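You operate a simulated robot arm through the tools that you are given. There is no shell and no other tool. Be economical: measure what you need, move in short steps, check, and stop when the job is done.

Carry out the task below with a simulated robot arm. There is one attempt and no reset: what you move stays moved.

JOB
Clean the glue off the steel plate with the grey cloth and cleaner.
Fine: cleaner from the green tin; put its lid back on and the cloth back. What is to be rubbed or washed off counts as gone when no trace of it is left.

Only the result counts: the job must be done as asked and must still hold three seconds after the hand-in. Knocking over, shifting, dropping, spilling or breaking anything else fails it. Lids that push on must go on centred and level and be pressed home; caps that screw on are set level and turned clockwise until they are tight. Flat cloth is picked up by pressing the open fingertips on it (5 to 10 N) and closing them slowly along it; thin cloth reads only 2 to 8 mm in the jaws.

ROBOT AND FRAMES
A 7-joint arm with a two-finger parallel gripper, fixed in place. Base frame: the origin is at the foot of the arm, x ahead of it, y to its left, z up. Lengths are in mm, angles in rad, forces in N, time in s.
Its first joint turns from -2.897 to 2.897 rad. Payload 4.4 kg.
The TCP is the grasp point between the finger pads, 23 mm short of the fingertips. In the tool frame z runs along the fingers and y along their closing line. The gripper opens to 94 mm. The fingers are 38 mm wide and 10 mm thick; the gripper's body (54 by 96 mm) begins 39 mm behind the TCP.
Orientation is that of the tool frame in the base frame, as [roll, pitch, yaw] about the fixed x, y, z axes, in that order (R = Rz(yaw) Ry(pitch) Rx(roll)). With the fingers straight down and closing along the base's y, the tool's x points along the base's -x, its y along +y and its z along -z.

CONTROLS
- The arm moves only by the tool servo_tool. Its argument "increments" is one flat list of numbers, 7 for each row, row after row: the shift along the base's x, y, z in units of 250 mm (1.0 is 250 mm), then the turn, a rotation vector about the base's x, y, z in units of 45 degrees (1.0 is 45 degrees), then the opening, from 0 (shut) to 1 (fully open). In form: [tx, ty, tz, ax, ay, az, claw, tx, ty, tz, ax, ay, az, claw, ...]. A call has 1 to 12 rows; each row is the pose to reach, as a shift and turn from the pose commanded when the call began. A call with a number of a shift or a turn outside -1 to 1 is refused whole. Each row takes 0.2 s and may step no farther than 50 mm and 0.15 rad from the row before; otherwise, or with a gripper value out of range, the whole call is refused. A pose out of reach is approached as far as the arm can. The call stops where the force on the tool passes 50 N (or 10 N more than at its start, if that is more) or the arm is blocked; 0.2 s more then pass. Each finger travels about 72 mm/s and halts on what it meets, pressing with about 30 N; the grip force reading is that of the motor and also rises with nothing between the fingers. The clock runs only during rows and for 0.2 s after the last one: add rows that repeat a pose to give the fingers time. The reply holds the time, the measured pose of the TCP, the force on the tool along the base axes, the opening and the grip force, in the units named above and with some noise, with the torque about the TCP (base axes, N m) and any sound that the robot's microphone picked up, and new pictures: "show" is both (left out), scene, wrist or none.
- Cameras (640 x 400 px; columns grow to the right, rows downward): "scene" is fixed at [223, -515.5, 1687.3]; the picture's right is [0.80, -0.60, 0.00], its down [-0.31, -0.42, -0.85] and it looks along [0.51, 0.68, -0.52] (base axes); focal length 373 px, centre (320, 200). "wrist" rides on the gripper at [86, 16, -75] in the tool frame; the picture's right is [-0.18, 0.98, 0.00], its down [-0.58, -0.11, -0.81] and it looks along [-0.79, -0.15, 0.59] (tool axes); focal length 243 px, centre (320, 200). There is no depth. A picture from a camera that has moved, and an enlarged one, comes with that camera's place and axes in the base frame and with its lens. The place of the scene camera against the robot may be out by one fixed shift of up to 18 mm in any direction.
- zoom(camera, box): a new picture of the part [left, top, right, bottom] of that camera's present view, enlarged. It takes no simulated time.
- hand_in(): hands the job in; it is judged then, once.

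Work in short steps. Places have to be worked out from the pictures, the camera data and where the tool is seen: move nearer, look again, correct. Check each grasp and each placing, and mend what went wrong. You have 120 turns and 200 pictures in all, those below and enlarged ones among them. Open the gripper and draw the arm clear of the work before you hand the job in, unless the task says otherwise; then end with one line.

The tools are called as a command line: name --argument value ..., lists and objects as JSON in quotes. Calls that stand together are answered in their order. servo_tool: Moves the arm, as the interface text tells. Its arguments: {"type":"object","properties":{"increments":{"type":"array","items":{"type":"number"}},"show":{"type":"string","enum":["both","scene","wrist","none"]}},"required":["increments"]} The other tools are called the same way: zoom (camera, box) takes an enlarged picture of a part of a camera's view; hand_in () hands the job in.

At the start:

```text
clock: 0.0
tool_pos: [394.1, 516.9, 1300.2]
tcp_rot: [3.141, 0.0, -3.141]
ft_force: [-1.0, -0.4, -0.8]
torque: [0.03, -0.01, -0.04]
opening: 94.0
gripper_force: 0.0
```

scene: 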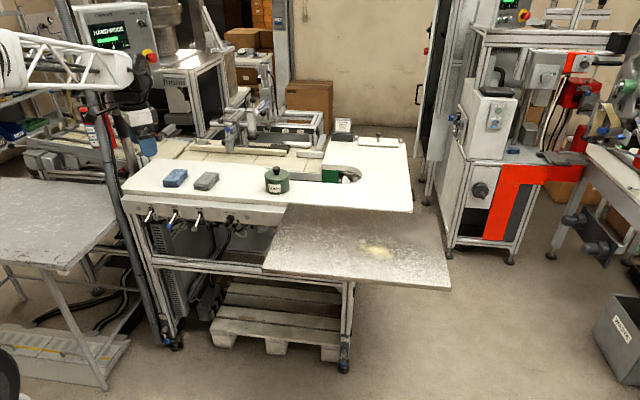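
wrist: 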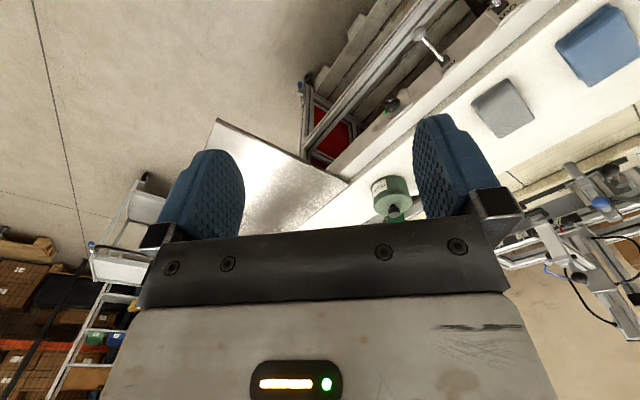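

The pictures show a blue and a grey cloth, a green tin and a steel plate with a glue spot. I zoom in on these first.

zoom --camera "scene" --box '[120, 120, 440, 320]'

zoom --camera "scene" --box '[230, 130, 390, 230]'

zoom --camera "wrist" --box '[200, 0, 640, 275]'

```text
2.00 times, centred on (280, 220) of scene
camera zoom: at [223.0, -515.5, 1687.3], right [0.8, -0.6, 0.0], down [-0.31, -0.42, -0.85], along [0.51, 0.68, -0.52], focal length 746 px, centre (400, 160)
```

zoom: 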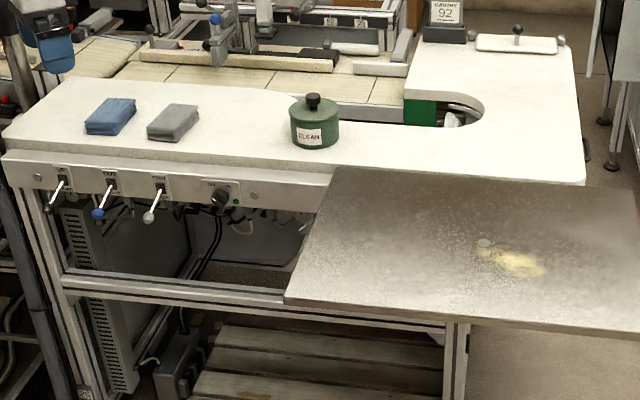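

```text
4.00 times, centred on (310, 180) of scene
camera zoom: at [223.0, -515.5, 1687.3], right [0.8, -0.6, 0.0], down [-0.31, -0.42, -0.85], along [0.51, 0.68, -0.52], focal length 1492 px, centre (360, 280)
```

zoom: 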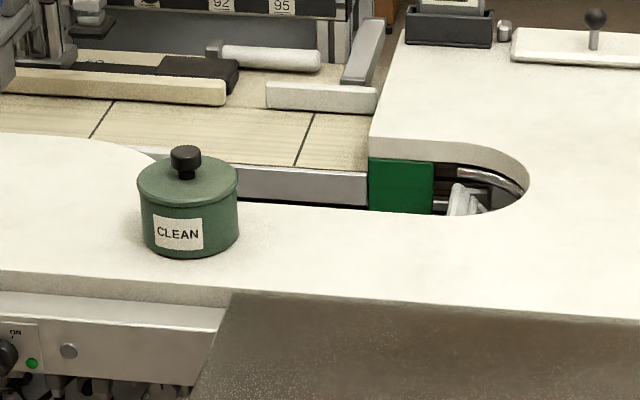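

```text
1.45 times, centred on (420, 138) of wrist
camera zoom: at [307.2, 533.4, 1374.4], right [0.18, 0.98, 0.0], down [0.58, -0.11, 0.81], along [0.79, -0.15, -0.59], focal length 353 px, centre (174, 291)
```

zoom: 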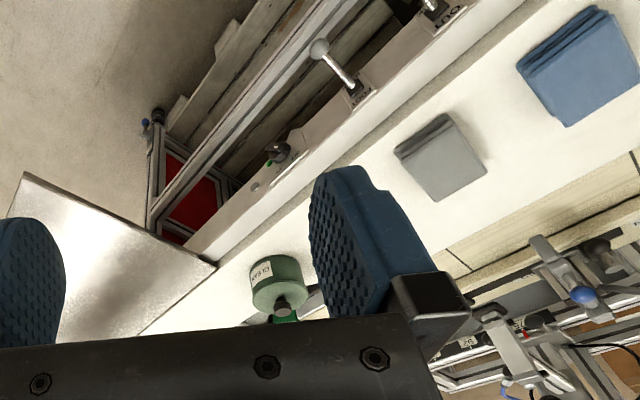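

Rough triangulation puts the grey cloth near (650, 835, 930), the tin knob near (870, 633, 1015) and the glue near (930, 120, 925). I move nearer to the cloth and tin for a better fix and to check reach.

servo_tool --increments '[0.07, 0.1, -0.05, 0, 0, 0, 1, 0.14, 0.2, -0.1, 0, 0, 0, 1, 0.21, 0.3, -0.15, 0, 0, 0, 1, 0.28, 0.4, -0.2, 0, 0, 0, 1, 0.35, 0.5, -0.25, 0, 0, 0, 1, 0.42, 0.6, -0.3, 0, 0, 0, 1, 0.49, 0.7, -0.35, 0, 0, 0, 1, 0.56, 0.8, -0.4, 0, 0, 0, 1, 0.56, 0.8, -0.4, 0, 0, 0, 1]'

```text
clock: 2.0
tool_pos: [534.7, 718.1, 1201.0]
tcp_rot: [3.141, 0.0, 3.142]
ft_force: [0.2, 0.3, 0.7]
torque: [-0.01, -0.05, -0.01]
opening: 93.9
gripper_force: 0.0
camera wrist: at [447.4, 734.1, 1274.0], right [0.18, 0.98, 0.0], down [0.58, -0.11, 0.81], along [0.79, -0.15, -0.59], focal length 243 px, centre (320, 200)
```

scene: 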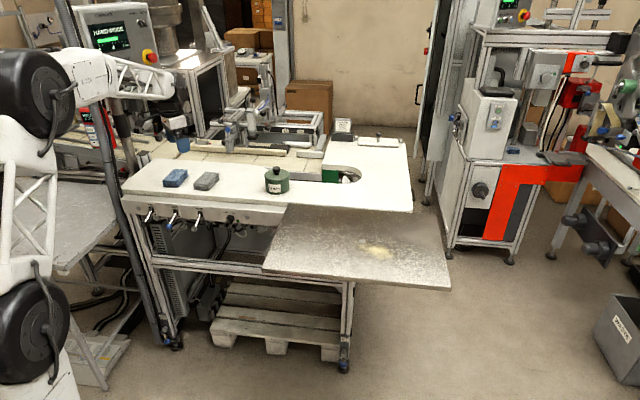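
wrist: 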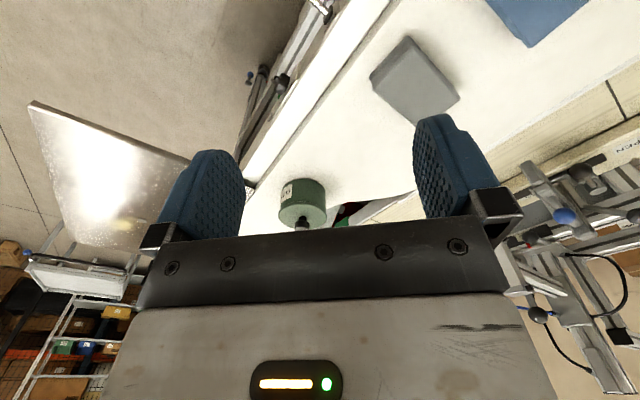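

Two wrist views put the cloth near (640, 830, 945) and the tin lid near (847, 620, 990). I go over the cloth at height to test reach and refine.

servo_tool --increments '[0.08, 0.09, -0.1, 0, 0, 0, 1, 0.16, 0.18, -0.2, 0, 0, 0, 1, 0.24, 0.27, -0.3, 0, 0, 0, 1, 0.32, 0.36, -0.4, 0, 0, 0, 1, 0.42, 0.448, -0.5, 0, 0, 0, 1, 0.42, 0.448, -0.6, 0, 0, 0, 1, 0.42, 0.448, -0.6, 0, 0, 0, 1, 0.42, 0.448, -0.6, 0, 0, 0, 1]'

```text
clock: 3.8
tool_pos: [639.5, 829.8, 1049.4]
tcp_rot: [-3.141, 0.001, 3.141]
ft_force: [0.2, -0.8, 0.1]
torque: [-0.01, 0.0, 0.01]
opening: 93.7
gripper_force: 0.2
camera wrist: at [552.8, 845.0, 1123.6], right [0.18, 0.98, 0.0], down [0.58, -0.11, 0.81], along [0.79, -0.15, -0.59], focal length 243 px, centre (320, 200)
```

scene: 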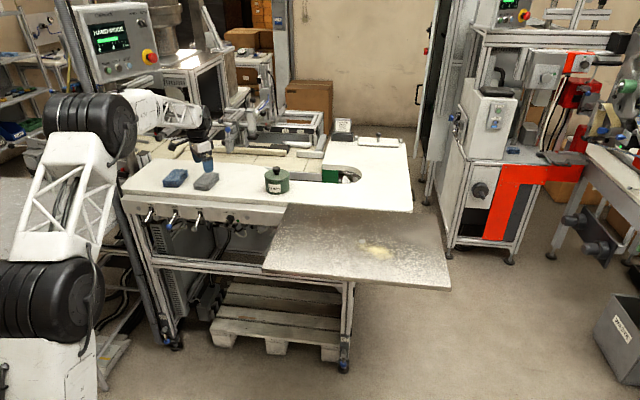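
wrist: 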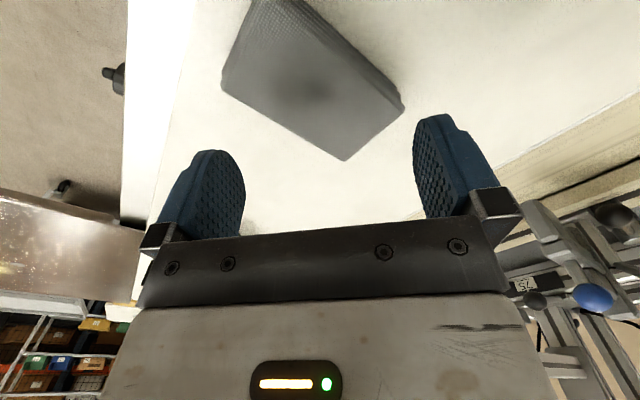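

Reach is fine here; the cloth is a folded pad turned about 40°, centred near (653, 823). I look at the tin up close next, since its lid comes off first.

servo_tool --increments '[0.08, -0.12, 0.16, 0, 0, 0, 1, 0.18, -0.28, 0.16, 0, 0, 0, 1, 0.28, -0.44, 0.16, 0, 0, 0, 1, 0.38, -0.6, 0.16, 0, 0, 0, 1, 0.48, -0.76, 0.16, 0, 0, 0, 1, 0.48, -0.76, 0.16, 0, 0, 0, 1, 0.48, -0.76, 0.16, 0, 0, 0, 1]'

```text
refused: row 1 steps farther than a row can; nothing moved
```

The first step was too long, so I send it with smaller steps.

servo_tool --increments '[0.06, -0.09, 0.1, 0, 0, 0, 1, 0.13, -0.22, 0.16, 0, 0, 0, 1, 0.22, -0.38, 0.16, 0, 0, 0, 1, 0.32, -0.53, 0.16, 0, 0, 0, 1, 0.41, -0.67, 0.16, 0, 0, 0, 1, 0.48, -0.76, 0.16, 0, 0, 0, 1, 0.48, -0.76, 0.16, 0, 0, 0, 1]'

```text
clock: 5.4
tool_pos: [759.3, 635.8, 1087.0]
tcp_rot: [3.141, 0.001, -3.141]
ft_force: [-0.2, 0.9, 0.3]
torque: [0.0, 0.04, 0.0]
opening: 94.2
gripper_force: 0.0
camera wrist: at [673.0, 653.1, 1161.3], right [0.18, 0.98, 0.0], down [0.58, -0.11, 0.81], along [0.79, -0.15, -0.59], focal length 243 px, centre (320, 200)
```

scene: 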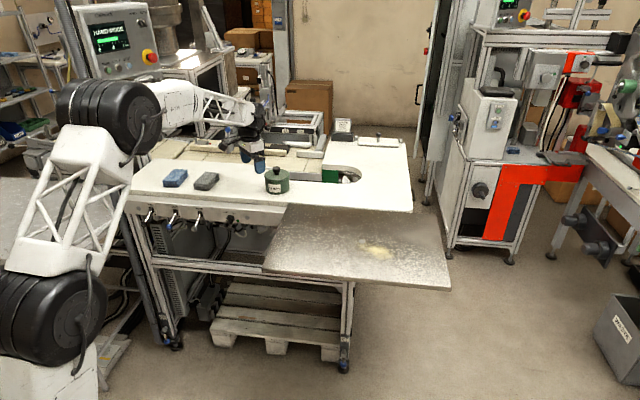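
wrist: 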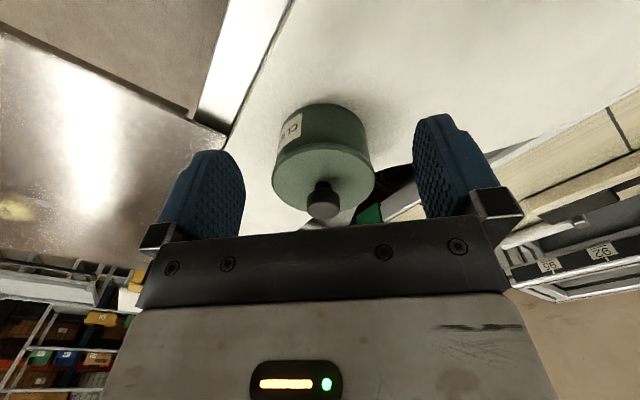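

The lid is about 99 mm across with its centre near (847, 622, 1003) and the knob top near z 1040. I move directly above the knob to check the alignment.

servo_tool --increments '[0.176, -0.034, 0, 0, 0, 0, 1, 0.352, -0.068, 0, 0, 0, 0, 1, 0.352, -0.068, 0, 0, 0, 0, 1, 0.352, -0.068, 0, 0, 0, 0, 1]'

zoom --camera "scene" --box '[230, 130, 330, 200]'

```text
clock: 6.4
tool_pos: [848.0, 624.4, 1087.2]
tcp_rot: [-3.141, -0.001, -3.141]
ft_force: [-0.2, 0.4, 0.7]
torque: [0.0, 0.05, -0.01]
opening: 93.9
gripper_force: 0.0
camera wrist: at [760.3, 640.2, 1161.3], right [0.18, 0.98, 0.0], down [0.58, -0.11, 0.81], along [0.79, -0.15, -0.59], focal length 243 px, centre (320, 200)
```

scene: 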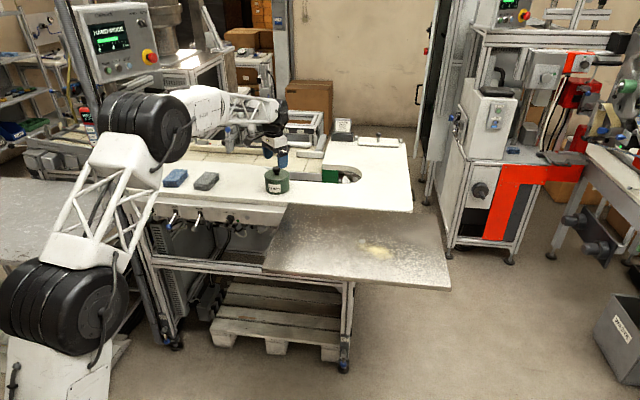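
wrist: 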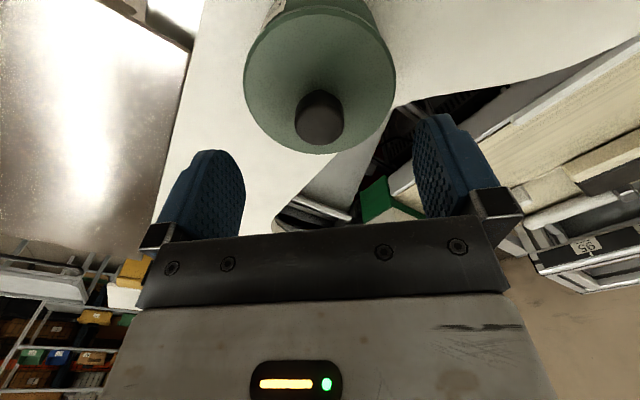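

```text
5.71 times, centred on (280, 165) of scene
camera zoom: at [223.0, -515.5, 1687.3], right [0.8, -0.6, 0.0], down [-0.31, -0.42, -0.85], along [0.51, 0.68, -0.52], focal length 2131 px, centre (549, 400)
```

zoom: 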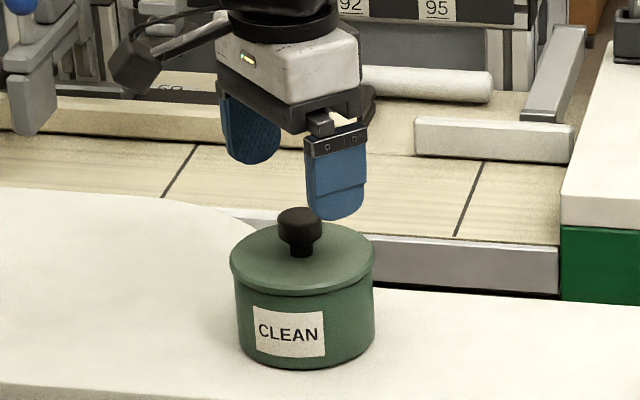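

Refined, the knob is at about (837, 625) with its top near z 1050 and the lid near 1016. I centre over it and lower part way.

servo_tool --increments '[-0.044, 0.004, 0, 0, 0, 0, 1, -0.044, 0.004, -0.08, 0, 0, 0, 1, -0.044, 0.004, -0.08, 0, 0, 0, 1, -0.044, 0.004, -0.08, 0, 0, 0, 1]'

zoom --camera "scene" --box '[230, 130, 330, 200]'

```text
clock: 7.4
tool_pos: [836.2, 623.2, 1067.9]
tcp_rot: [3.141, 0.0, 3.141]
ft_force: [0.0, 0.6, -0.1]
torque: [0.04, 0.01, -0.03]
opening: 93.9
gripper_force: 0.1
camera wrist: at [749.6, 639.6, 1142.8], right [0.18, 0.98, 0.0], down [0.58, -0.11, 0.81], along [0.79, -0.15, -0.59], focal length 243 px, centre (320, 200)
```

scene: 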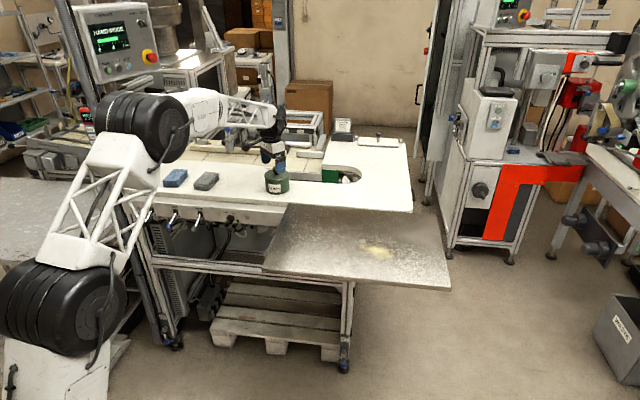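
wrist: 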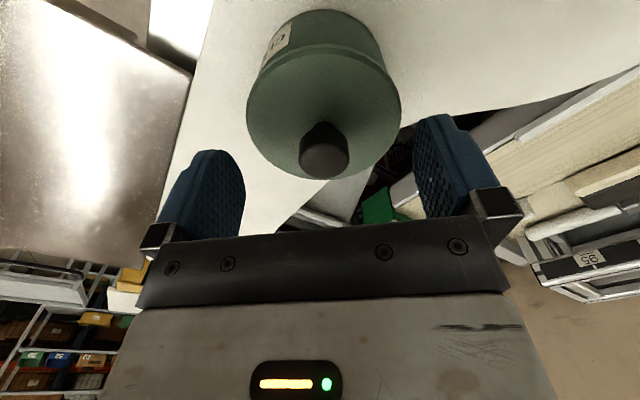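

```text
5.71 times, centred on (280, 165) of scene
camera zoom: at [223.0, -515.5, 1687.3], right [0.8, -0.6, 0.0], down [-0.31, -0.42, -0.85], along [0.51, 0.68, -0.52], focal length 2131 px, centre (549, 400)
```

zoom: 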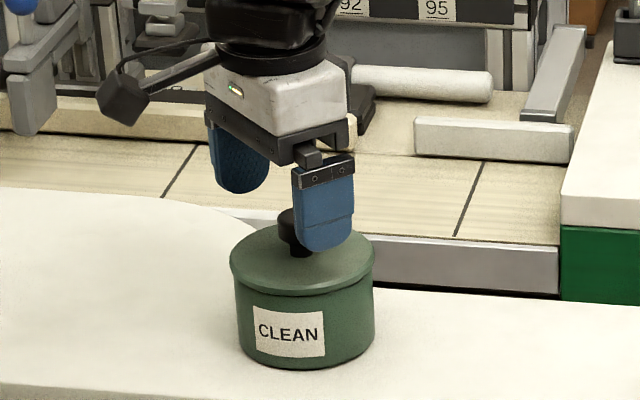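

The knob sits between the fingers, about 2 mm toward +y. I lower to TCP z≈1045 and close slowly.

servo_tool --increments '[-0.006, 0.009, -0.045, 0, 0, 0, 1, -0.006, 0.009, -0.09, 0, 0, 0, 1, -0.006, 0.009, -0.09, 0, 0, 0, 0.7, -0.006, 0.009, -0.09, 0, 0, 0, 0.5, -0.006, 0.009, -0.09, 0, 0, 0, 0.42, -0.006, 0.009, -0.09, 0, 0, 0, 0.38, -0.006, 0.009, -0.09, 0, 0, 0, 0.38]'

zoom --camera "scene" --box '[230, 130, 330, 200]'

```text
clock: 9.0
tool_pos: [835.8, 625.2, 1046.2]
tcp_rot: [3.141, -0.001, 3.141]
ft_force: [-0.3, 1.1, -0.4]
torque: [0.0, 0.01, 0.02]
opening: 35.8
gripper_force: 0.0
camera wrist: at [748.4, 641.0, 1120.1], right [0.18, 0.98, 0.0], down [0.58, -0.11, 0.81], along [0.79, -0.15, -0.59], focal length 243 px, centre (320, 200)
```

scene: 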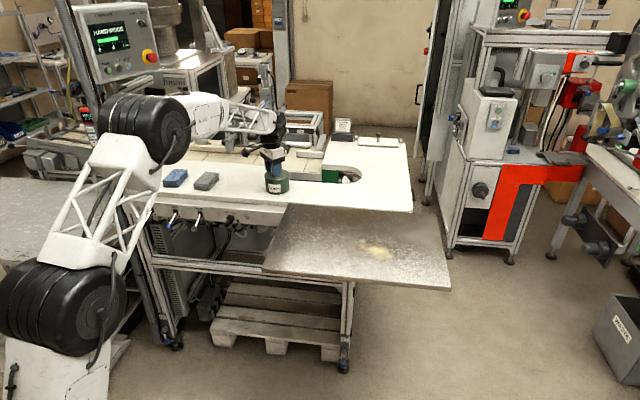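
wrist: 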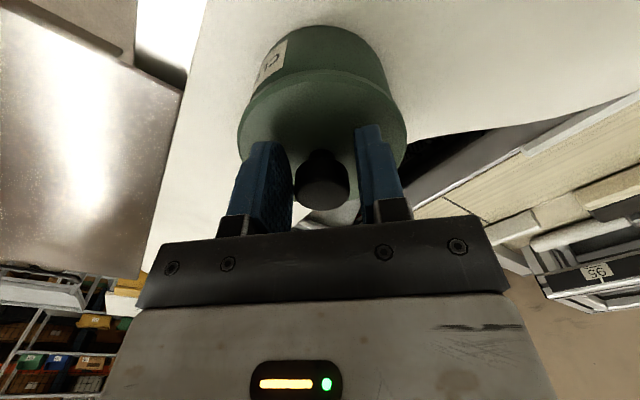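

```text
5.71 times, centred on (280, 165) of scene
camera zoom: at [223.0, -515.5, 1687.3], right [0.8, -0.6, 0.0], down [-0.31, -0.42, -0.85], along [0.51, 0.68, -0.52], focal length 2131 px, centre (549, 400)
```

zoom: 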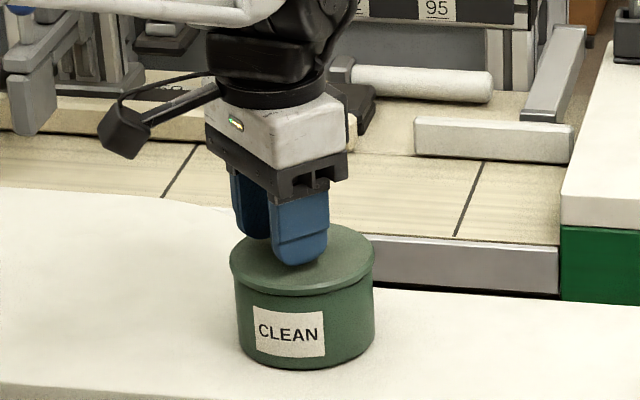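

The knob is centred between the fingers, with its top about level with the TCP. I lower 4 mm more and close slowly on it.

servo_tool --increments '[0, 0, -0.016, 0, 0, 0, 0.38, 0, 0, -0.016, 0, 0, 0, 0.33, 0, 0, -0.016, 0, 0, 0, 0.28, 0, 0, -0.016, 0, 0, 0, 0.22, 0, 0, -0.016, 0, 0, 0, 0.15, 0, 0, -0.016, 0, 0, 0, 0.1, 0, 0, -0.016, 0, 0, 0, 0.1]' --show "wrist"

```text
clock: 10.6
tool_pos: [836.4, 624.1, 1042.7]
tcp_rot: [-3.141, -0.001, -3.141]
ft_force: [3.3, -4.6, 3.8]
torque: [-0.03, -0.13, -0.06]
opening: 28.3
gripper_force: 30.0
camera wrist: at [748.3, 640.7, 1116.4], right [0.18, 0.98, 0.0], down [0.58, -0.11, 0.81], along [0.79, -0.15, -0.59], focal length 243 px, centre (320, 200)
```

wrist: 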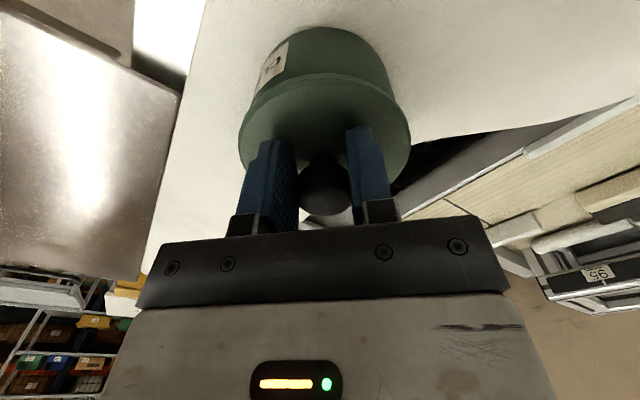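

The knob is gripped at 28 mm. I lift gently and watch the force to see whether the lid comes straight off.

servo_tool --increments '[0, 0, 0.01, 0, 0, 0, 0.1, 0, 0, 0.02, 0, 0, 0, 0.1, 0, 0, 0.04, 0, 0, 0, 0.1, 0, 0, 0.06, 0, 0, 0, 0.1]'

zoom --camera "scene" --box '[230, 130, 330, 200]'

```text
clock: 11.6
tool_pos: [835.2, 625.6, 1057.0]
tcp_rot: [3.141, 0.001, -3.141]
ft_force: [0.0, -0.8, -0.3]
torque: [0.0, 0.04, -0.03]
opening: 28.2
gripper_force: 29.8
heard: snap
camera wrist: at [747.1, 641.3, 1132.1], right [0.18, 0.98, 0.0], down [0.58, -0.11, 0.81], along [0.79, -0.15, -0.59], focal length 243 px, centre (320, 200)
```

scene: 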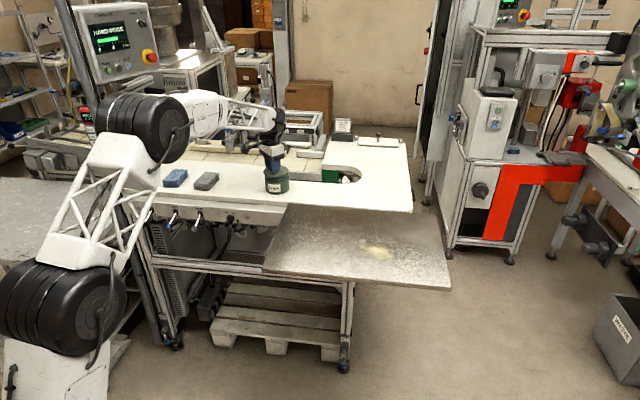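
wrist: 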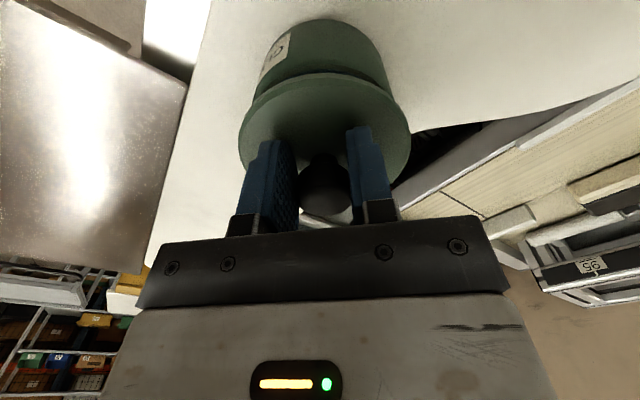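

```text
5.71 times, centred on (280, 165) of scene
camera zoom: at [223.0, -515.5, 1687.3], right [0.8, -0.6, 0.0], down [-0.31, -0.42, -0.85], along [0.51, 0.68, -0.52], focal length 2131 px, centre (549, 400)
```

zoom: 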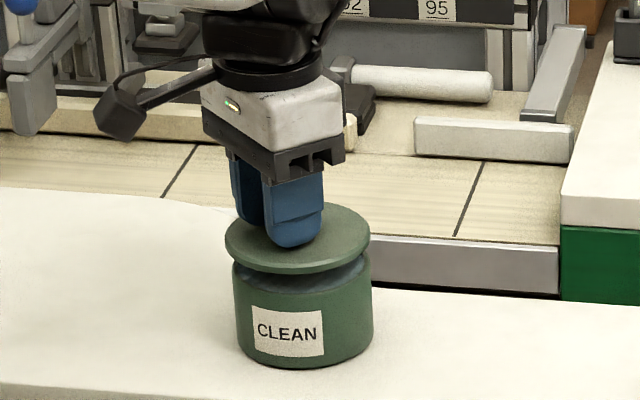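

The lid snapped off cleanly; its seated command pose was (834.6, 625.2, 1043.7). I raise it and carry it to the free table midway between tin and cloth, near (750, 722).

servo_tool --increments '[0, 0, 0.15, 0, 0, 0, 0.1, -0.03, 0.03, 0.22, 0, 0, 0, 0.1, -0.13, 0.14, 0.22, 0, 0, 0, 0.1, -0.24, 0.27, 0.22, 0, 0, 0, 0.1, -0.34, 0.388, 0.22, 0, 0, 0, 0.1, -0.34, 0.388, 0.12, 0, 0, 0, 0.1, -0.34, 0.388, 0.12, 0, 0, 0, 0.1]'

zoom --camera "scene" --box '[160, 120, 340, 232]'

```text
clock: 13.2
tool_pos: [749.4, 720.8, 1087.2]
tcp_rot: [3.141, 0.0, 3.14]
ft_force: [-0.2, -0.2, 0.6]
torque: [-0.02, 0.03, 0.0]
opening: 28.0
gripper_force: 29.9
camera wrist: at [662.2, 737.4, 1161.4], right [0.18, 0.98, 0.0], down [0.58, -0.11, 0.81], along [0.79, -0.15, -0.59], focal length 243 px, centre (320, 200)
```

scene: 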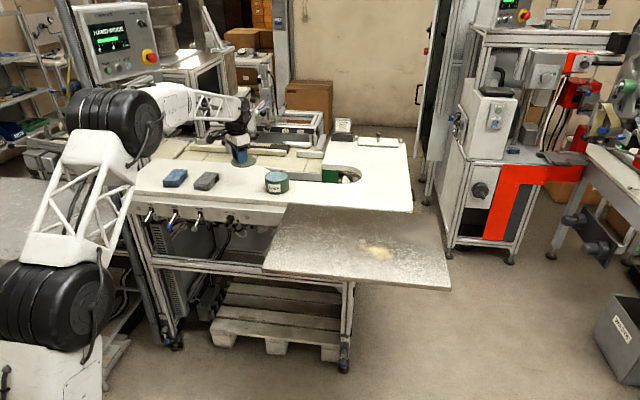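
wrist: 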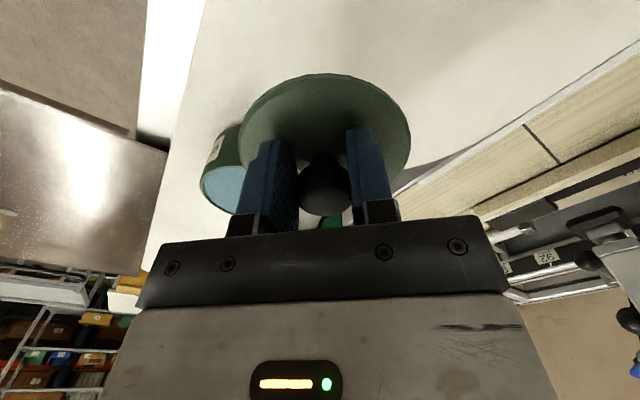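

```text
3.56 times, centred on (250, 176) of scene
camera zoom: at [223.0, -515.5, 1687.3], right [0.8, -0.6, 0.0], down [-0.31, -0.42, -0.85], along [0.51, 0.68, -0.52], focal length 1326 px, centre (569, 285)
```

zoom: 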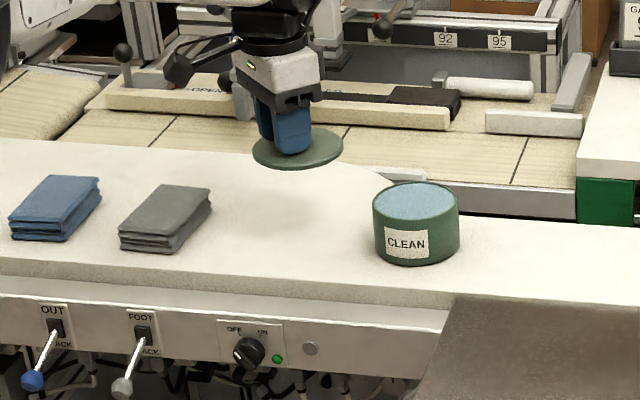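

The open tin is full of light-blue cleaner, and the lid is clear of the table. I lower quickly to about z 1000, then look.

servo_tool --increments '[0, 0, -0.12, 0, 0, 0, 0.1, 0, 0, -0.24, 0, 0, 0, 0.1, 0, 0, -0.34, 0, 0, 0, 0.1, 0, 0, -0.34, 0, 0, 0, 0.1]' --show "none"

zoom --camera "scene" --box '[180, 130, 300, 205]'

```text
clock: 14.2
tool_pos: [750.5, 723.2, 1001.2]
tcp_rot: [-3.141, 0.001, 3.141]
ft_force: [0.2, 0.9, -0.7]
torque: [0.01, 0.0, 0.02]
opening: 28.5
gripper_force: 30.2
```

```text
5.33 times, centred on (240, 168) of scene
camera zoom: at [223.0, -515.5, 1687.3], right [0.8, -0.6, 0.0], down [-0.31, -0.42, -0.85], along [0.51, 0.68, -0.52], focal length 1989 px, centre (747, 373)
```

zoom: 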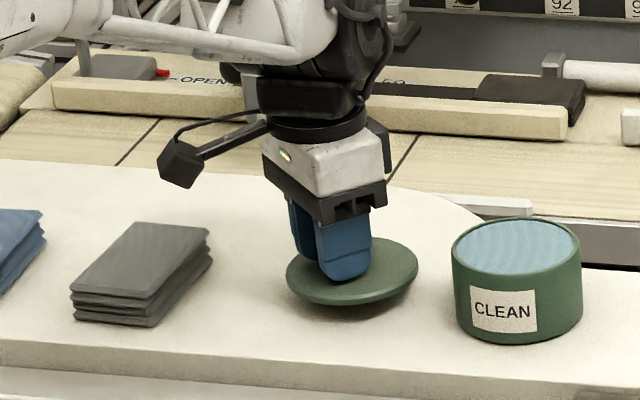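

The lid looks about 10–20 mm above the table. I lower in small steps.

servo_tool --increments '[0, 0, -0.012, 0, 0, 0, 0.1, 0, 0, -0.024, 0, 0, 0, 0.1, 0, 0, -0.036, 0, 0, 0, 0.1, 0, 0, -0.048, 0, 0, 0, 0.1]' --show "none"

zoom --camera "scene" --box '[180, 130, 300, 205]'

```text
clock: 15.2
tool_pos: [749.2, 723.6, 991.9]
tcp_rot: [3.141, 0.0, 3.141]
ft_force: [0.1, -0.3, -1.0]
torque: [0.01, -0.03, 0.02]
opening: 28.4
gripper_force: 30.9
```

```text
5.33 times, centred on (240, 168) of scene
camera zoom: at [223.0, -515.5, 1687.3], right [0.8, -0.6, 0.0], down [-0.31, -0.42, -0.85], along [0.51, 0.68, -0.52], focal length 1989 px, centre (747, 373)
```

zoom: 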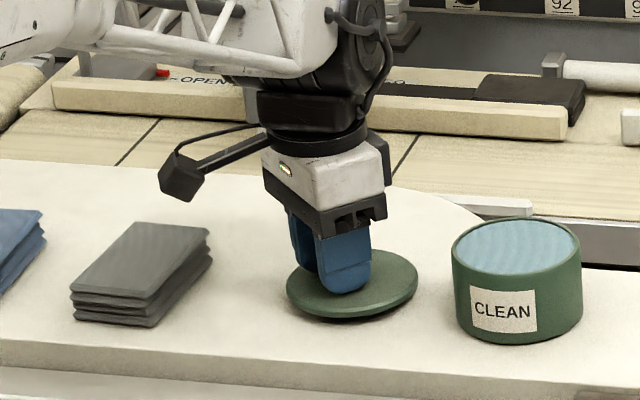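

Still no contact, with the gap nearly closed. I continue down in 2 mm steps.

servo_tool --increments '[0, 0, -0.008, 0, 0, 0, 0.1, 0, 0, -0.016, 0, 0, 0, 0.1, 0, 0, -0.02, 0, 0, 0, 0.1]' --show "none"

zoom --camera "scene" --box '[180, 130, 300, 205]'

```text
clock: 16.0
tool_pos: [750.6, 724.0, 988.0]
tcp_rot: [3.14, -0.001, -3.141]
ft_force: [-0.1, 0.4, 0.3]
torque: [-0.03, 0.03, -0.01]
opening: 28.0
gripper_force: 29.8
```

```text
5.33 times, centred on (240, 168) of scene
camera zoom: at [223.0, -515.5, 1687.3], right [0.8, -0.6, 0.0], down [-0.31, -0.42, -0.85], along [0.51, 0.68, -0.52], focal length 1989 px, centre (747, 373)
```

zoom: 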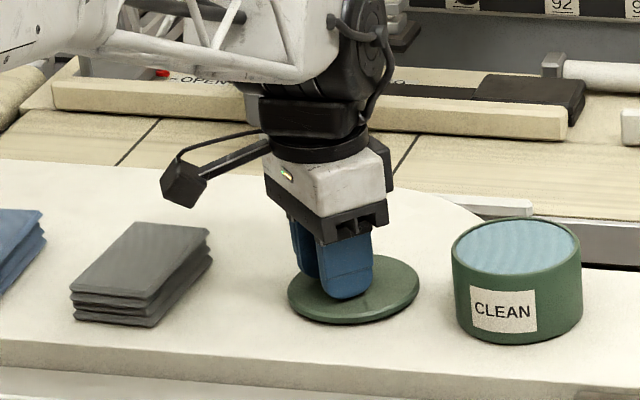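

It is nearly touching. I take 3 mm more in small steps.

servo_tool --increments '[0, 0, -0.006, 0, 0, 0, 0.1, 0, 0, -0.012, 0, 0, 0, 0.1, 0, 0, -0.012, 0, 0, 0, 0.1]' --show "none"

```text
clock: 16.8
tool_pos: [751.8, 722.7, 983.1]
tcp_rot: [3.141, 0.0, -3.142]
ft_force: [0.1, 0.5, -0.4]
torque: [-0.02, 0.01, -0.03]
opening: 28.0
gripper_force: 29.6
```

There is still no contact, so I go on in small steps.

servo_tool --increments '[0, 0, -0.006, 0, 0, 0, 0.1, 0, 0, -0.012, 0, 0, 0, 0.1, 0, 0, -0.012, 0, 0, 0, 0.1]' --show "none"

zoom --camera "scene" --box '[180, 130, 300, 205]'

```text
clock: 17.6
tool_pos: [750.7, 722.7, 983.9]
tcp_rot: [3.14, 0.0, -3.141]
ft_force: [-5.6, 6.0, 25.3]
torque: [0.12, 0.27, 0.0]
opening: 27.9
gripper_force: 29.9
```

```text
5.33 times, centred on (240, 168) of scene
camera zoom: at [223.0, -515.5, 1687.3], right [0.8, -0.6, 0.0], down [-0.31, -0.42, -0.85], along [0.51, 0.68, -0.52], focal length 1989 px, centre (747, 373)
```

zoom: 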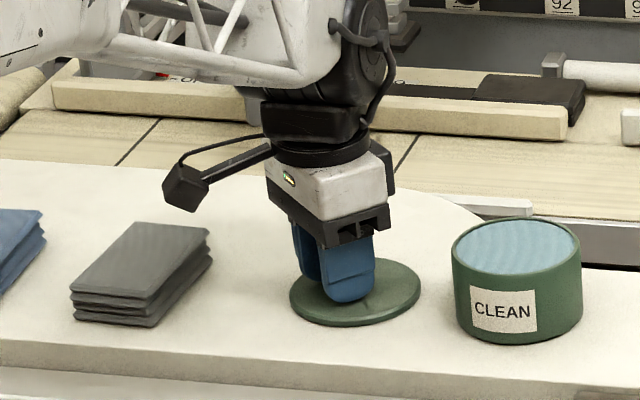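

Contact at 25 N. I ease back 2.5 mm, open and rise.

servo_tool --increments '[0, 0, 0.01, 0, 0, 0, 0.1, 0, 0, 0.01, 0, 0, 0, 0.4, 0, 0, 0.01, 0, 0, 0, 0.6, 0, 0, 0.01, 0, 0, 0, 0.6, 0, 0, 0.13, 0, 0, 0, 0.6, 0, 0, 0.31, 0, 0, 0, 1, 0, 0, 0.5, 0, 0, 0, 1, -0.08, 0.08, 0.6, 0, 0, 0, 1, -0.08, 0.08, 0.6, 0, 0, 0, 1]'

zoom --camera "scene" --box '[180, 130, 300, 205]'

```text
clock: 19.6
tool_pos: [732.1, 742.1, 1133.0]
tcp_rot: [-3.141, 0.002, 3.142]
ft_force: [0.0, -0.7, -0.1]
torque: [-0.01, 0.0, 0.01]
opening: 93.9
gripper_force: 0.0
camera wrist: at [643.5, 758.3, 1207.6], right [0.18, 0.98, 0.0], down [0.58, -0.11, 0.81], along [0.79, -0.15, -0.59], focal length 243 px, centre (320, 200)
```

scene: 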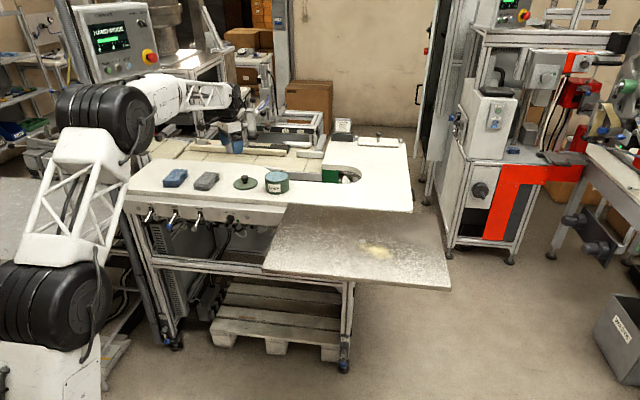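
wrist: 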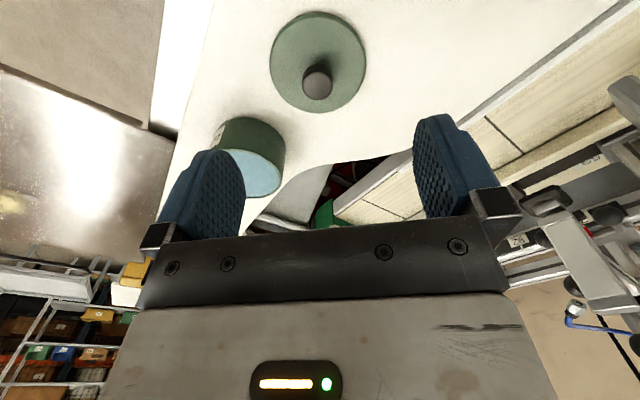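

```text
5.33 times, centred on (240, 168) of scene
camera zoom: at [223.0, -515.5, 1687.3], right [0.8, -0.6, 0.0], down [-0.31, -0.42, -0.85], along [0.51, 0.68, -0.52], focal length 1989 px, centre (747, 373)
```

zoom: 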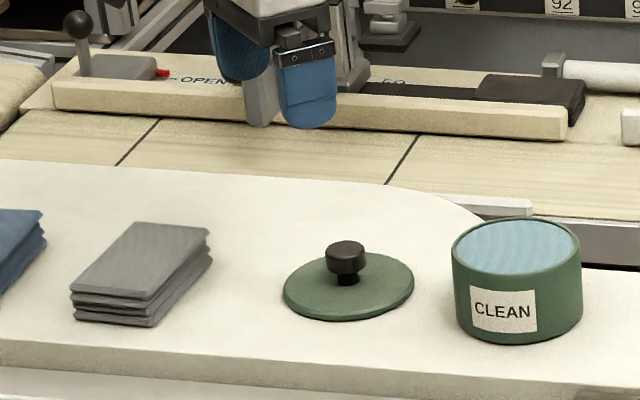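

The lid is set down flat. Next I take a close look at the folded grey cloth to fix its position, angle and thickness.

servo_tool --increments '[-0.15, 0.09, -0.05, 0, 0, 0, 1, -0.3, 0.18, -0.1, 0, 0, 0, 1, -0.45, 0.27, -0.15, 0, 0, 0, 1, -0.6, 0.35, -0.2, 0, 0, 0, 1, -0.6, 0.35, -0.2, 0, 0, 0, 1, -0.6, 0.35, -0.2, 0, 0, 0, 1]' --show "wrist"

zoom --camera "wrist" --box '[200, 20, 456, 180]'

zoom --camera "scene" --box '[155, 155, 235, 205]'

```text
clock: 21.0
tool_pos: [584.1, 830.7, 1081.3]
tcp_rot: [3.142, 0.0, 3.141]
ft_force: [-1.6, 0.0, -0.2]
torque: [-0.02, 0.01, 0.03]
opening: 94.0
gripper_force: 0.1
camera wrist: at [496.4, 847.3, 1156.1], right [0.18, 0.98, 0.0], down [0.58, -0.11, 0.81], along [0.79, -0.15, -0.59], focal length 243 px, centre (320, 200)
```

wrist: 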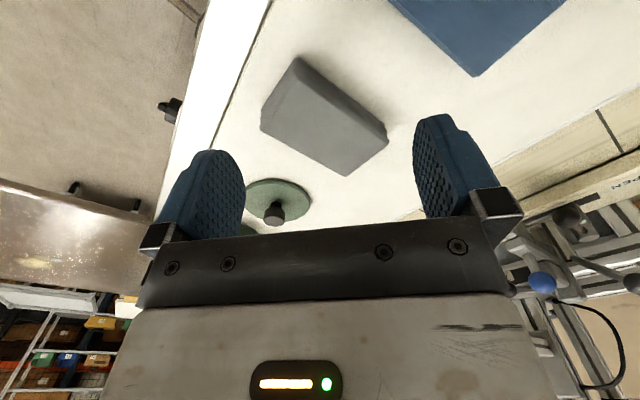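

```text
2.50 times, centred on (328, 100) of wrist
camera zoom: at [496.4, 847.3, 1156.1], right [0.18, 0.98, 0.0], down [0.58, -0.11, 0.81], along [0.79, -0.15, -0.59], focal length 606 px, centre (300, 450)
```

zoom: 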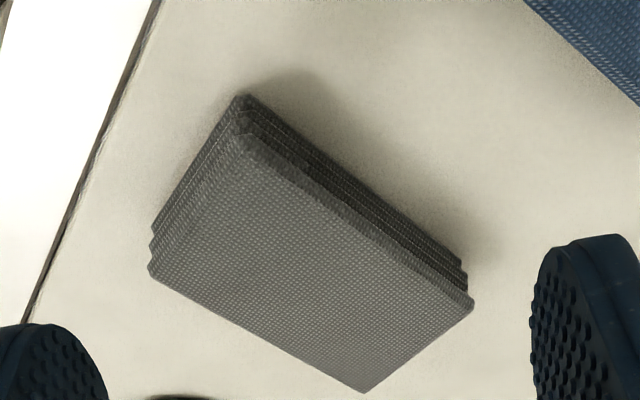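

```text
8.00 times, centred on (195, 180) of scene
camera zoom: at [223.0, -515.5, 1687.3], right [0.8, -0.6, 0.0], down [-0.31, -0.42, -0.85], along [0.51, 0.68, -0.52], focal length 2983 px, centre (1320, 360)
```

zoom: 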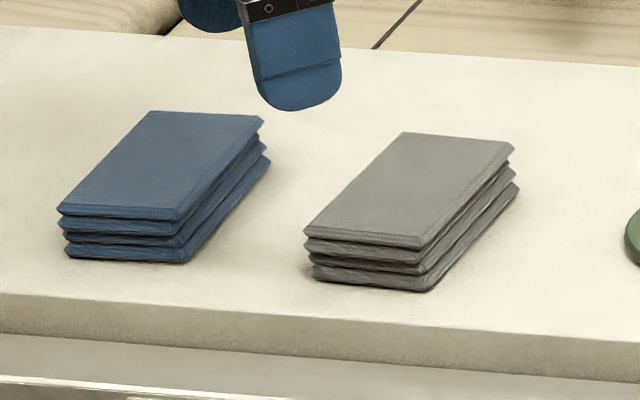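

The pad is about 103 × 62 × 28 mm, centred near (640, 826) with its long axis at about 41.6° and its top near z 975. I move over it and yaw +41.6° so the fingers straddle the short side.

servo_tool --increments '[0.05, -0.003, -0.02, 0, 0, 0.185, 1, 0.1, -0.006, -0.04, 0, 0, 0.37, 1, 0.15, -0.009, -0.06, 0, 0, 0.555, 1, 0.2, -0.012, -0.08, 0, 0, 0.74, 1, 0.244, -0.016, -0.08, 0, 0, 0.924, 1, 0.244, -0.016, -0.08, 0, 0, 0.924, 1, 0.244, -0.016, -0.08, 0, 0, 0.924, 1]'

zoom --camera "scene" --box '[155, 145, 255, 205]'

```text
clock: 22.6
tool_pos: [641.7, 824.9, 1061.6]
tcp_rot: [3.141, 0.001, -2.416]
ft_force: [0.0, -0.6, -0.2]
torque: [0.02, -0.04, -0.03]
opening: 93.7
gripper_force: 0.0
camera wrist: at [565.8, 780.5, 1135.1], right [-0.52, 0.86, 0.0], down [0.51, 0.3, 0.81], along [0.69, 0.42, -0.59], focal length 243 px, centre (320, 200)
```

scene: 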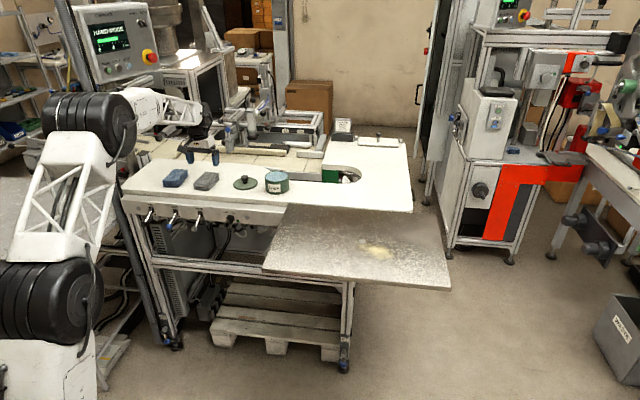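
wrist: 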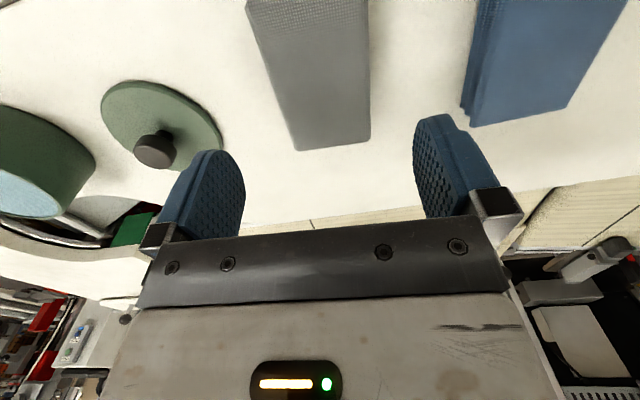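

```text
6.40 times, centred on (205, 175) of scene
camera zoom: at [223.0, -515.5, 1687.3], right [0.8, -0.6, 0.0], down [-0.31, -0.42, -0.85], along [0.51, 0.68, -0.52], focal length 2387 px, centre (1056, 360)
```

zoom: 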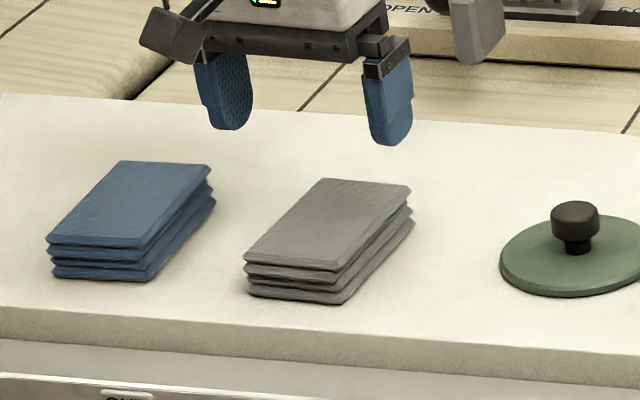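

The pad is centred and aligned between the fingers, and the blue cloth and lid are well clear. I lower to TCP z≈980, with the tips about 10 mm above the table.

servo_tool --increments '[0, 0, -0.1, 0, 0, 0, 1, 0, 0, -0.2, 0, 0, 0, 1, 0, 0, -0.28, 0, 0, 0, 1, 0, 0, -0.32, 0, 0, 0, 1, 0, 0, -0.32, 0, 0, 0, 1]' --show "wrist"

zoom --camera "scene" --box '[155, 145, 255, 205]'

```text
clock: 23.8
tool_pos: [640.6, 827.9, 980.5]
tcp_rot: [-3.141, 0.0, -2.417]
ft_force: [-0.8, -0.5, 0.5]
torque: [0.01, -0.01, 0.01]
opening: 94.2
gripper_force: 0.0
camera wrist: at [565.2, 780.8, 1054.4], right [-0.51, 0.86, 0.0], down [0.51, 0.3, 0.81], along [0.69, 0.41, -0.59], focal length 243 px, centre (320, 200)
```

wrist: 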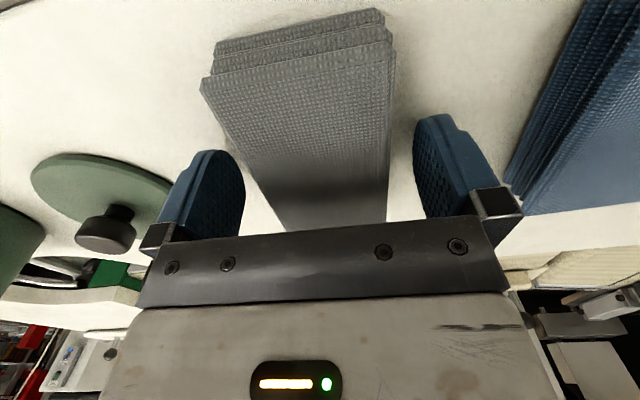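

```text
6.40 times, centred on (205, 175) of scene
camera zoom: at [223.0, -515.5, 1687.3], right [0.8, -0.6, 0.0], down [-0.31, -0.42, -0.85], along [0.51, 0.68, -0.52], focal length 2387 px, centre (1056, 360)
```

zoom: 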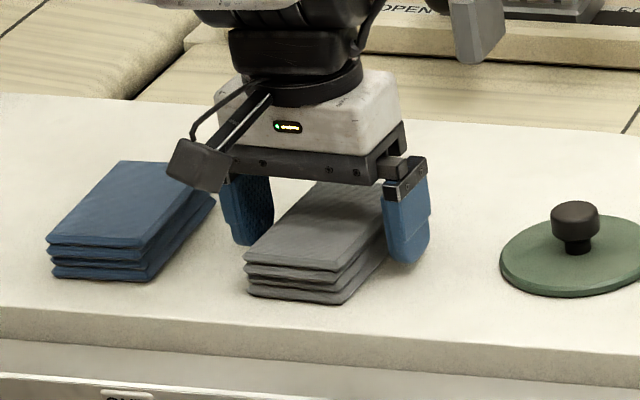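

The fingers straddle the pad. I close slowly.

servo_tool --increments '[0, 0, 0, 0, 0, 0, 0.85, 0, 0, 0, 0, 0, 0, 0.75, 0, 0, 0, 0, 0, 0, 0.68, 0, 0, 0, 0, 0, 0, 0.64, 0, 0, 0, 0, 0, 0, 0.6, 0, 0, 0, 0, 0, 0, 0.56, 0, 0, 0, 0, 0, 0, 0.52, 0, 0, 0, 0, 0, 0, 0.52]' --show "wrist"

zoom --camera "scene" --box '[155, 145, 255, 205]'

```text
clock: 25.6
tool_pos: [641.2, 826.4, 980.8]
tcp_rot: [-3.141, 0.0, -2.415]
ft_force: [-0.8, 0.6, 0.1]
torque: [-0.02, -0.02, -0.01]
opening: 63.9
gripper_force: 29.6
camera wrist: at [565.2, 780.8, 1054.5], right [-0.51, 0.86, 0.0], down [0.51, 0.3, 0.81], along [0.69, 0.41, -0.59], focal length 243 px, centre (320, 200)
```

wrist: 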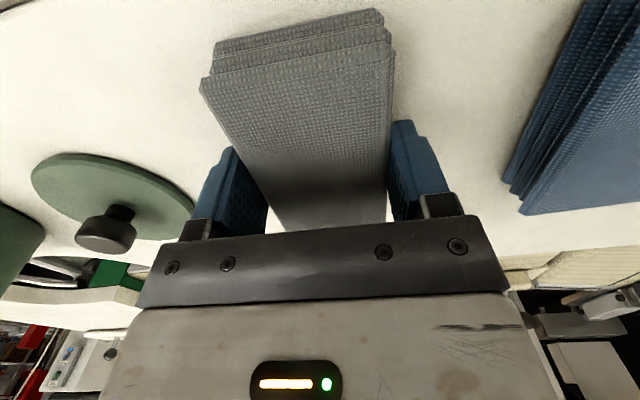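

```text
6.40 times, centred on (205, 175) of scene
camera zoom: at [223.0, -515.5, 1687.3], right [0.8, -0.6, 0.0], down [-0.31, -0.42, -0.85], along [0.51, 0.68, -0.52], focal length 2387 px, centre (1056, 360)
```

zoom: 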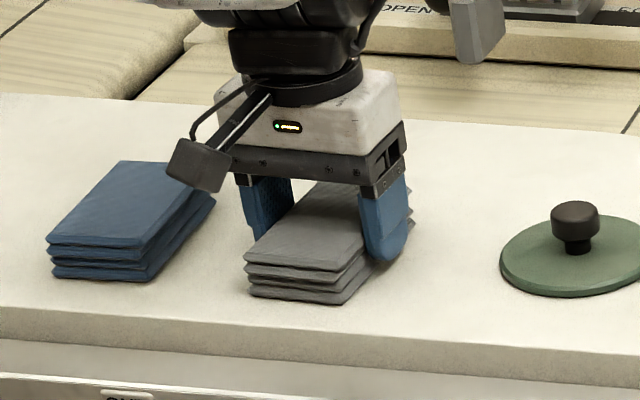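

The grip reads 63.9 mm at 30 N. Its home command pose is (640.6, 825.7, 980.7), yaw +41.6°; I lift a little and check.

servo_tool --increments '[0, 0, 0.03, 0, 0, 0, 0.5, 0, 0, 0.1, 0, 0, 0, 0.5, 0, 0, 0.2, 0, 0, 0, 0.5, 0, 0, 0.2, 0, 0, 0, 0.5]' --show "wrist"

zoom --camera "scene" --box '[155, 135, 255, 205]'

```text
clock: 26.6
tool_pos: [642.3, 827.4, 1030.8]
tcp_rot: [3.141, 0.0, -2.416]
ft_force: [0.6, 0.0, -1.0]
torque: [0.02, 0.03, 0.0]
opening: 64.3
gripper_force: 29.9
camera wrist: at [564.9, 781.6, 1105.0], right [-0.51, 0.86, 0.0], down [0.51, 0.3, 0.81], along [0.69, 0.41, -0.59], focal length 243 px, centre (320, 200)
```

wrist: 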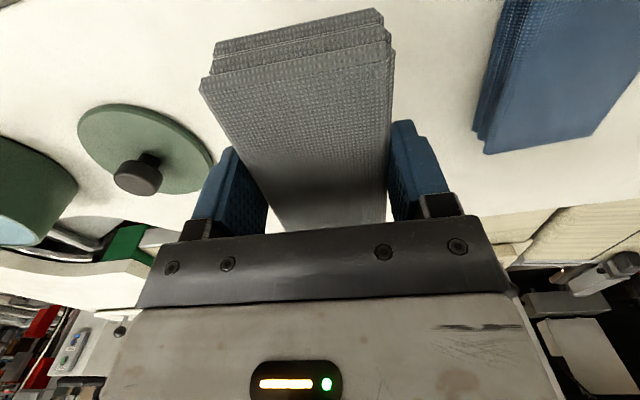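

```text
5.71 times, centred on (205, 170) of scene
camera zoom: at [223.0, -515.5, 1687.3], right [0.8, -0.6, 0.0], down [-0.31, -0.42, -0.85], along [0.51, 0.68, -0.52], focal length 2131 px, centre (977, 371)
```

zoom: 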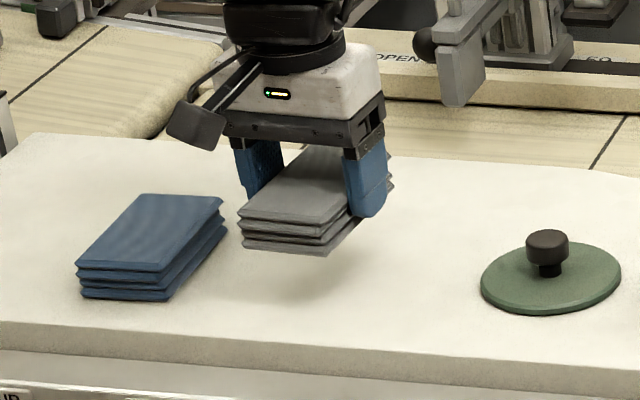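

The cloth is held firmly. I carry it high over the lid to above the tin, staying level for now.

servo_tool --increments '[0.02, -0.02, 0.18, 0, 0, 0, 0.5, 0.12, -0.106, 0.32, 0, 0, 0, 0.5, 0.24, -0.213, 0.4, 0, 0, 0, 0.5, 0.36, -0.32, 0.4, 0, 0, 0, 0.5, 0.48, -0.427, 0.4, 0, 0, 0, 0.5, 0.6, -0.533, 0.4, 0, 0, 0, 0.5, 0.72, -0.64, 0.4, 0, 0, 0, 0.5, 0.841, -0.745, 0.4, 0, 0, 0, 0.5, 0.841, -0.745, 0.4, 0, 0, 0, 0.5, 0.841, -0.745, 0.4, 0, 0, 0, 0.5]'

zoom --camera "scene" --box '[210, 120, 330, 205]'

```text
clock: 28.8
tool_pos: [849.0, 639.4, 1131.0]
tcp_rot: [3.141, 0.001, -2.416]
ft_force: [0.0, -0.2, -0.4]
torque: [-0.01, -0.04, 0.02]
opening: 64.4
gripper_force: 30.0
camera wrist: at [771.9, 593.4, 1204.6], right [-0.51, 0.86, 0.0], down [0.51, 0.3, 0.81], along [0.69, 0.41, -0.59], focal length 243 px, centre (320, 200)
```

scene: 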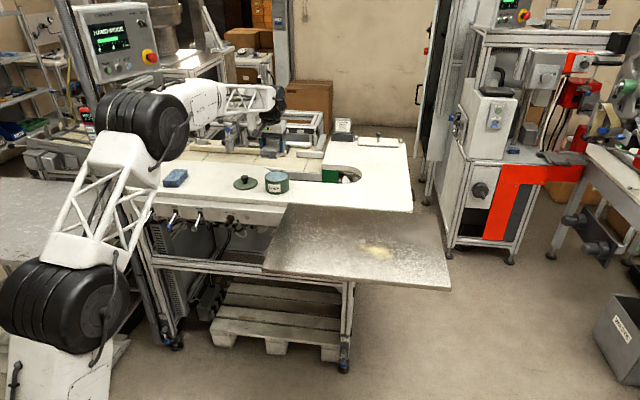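
wrist: 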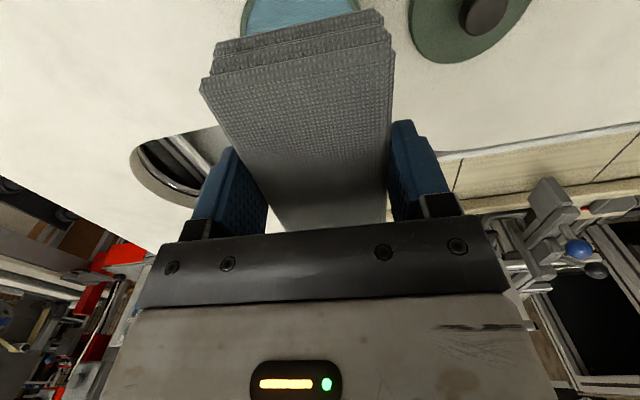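

```text
4.71 times, centred on (270, 162) of scene
camera zoom: at [223.0, -515.5, 1687.3], right [0.8, -0.6, 0.0], down [-0.31, -0.42, -0.85], along [0.51, 0.68, -0.52], focal length 1755 px, centre (555, 376)
```

zoom: 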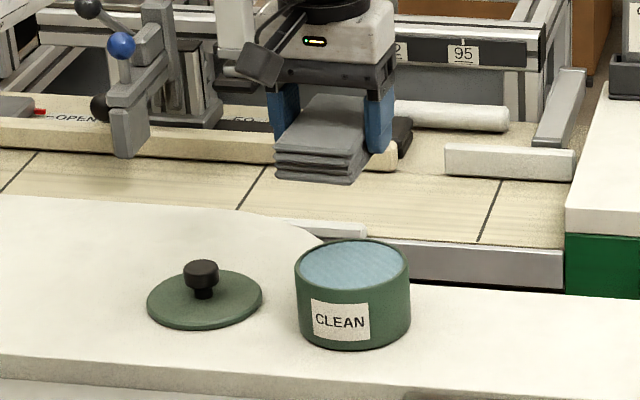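

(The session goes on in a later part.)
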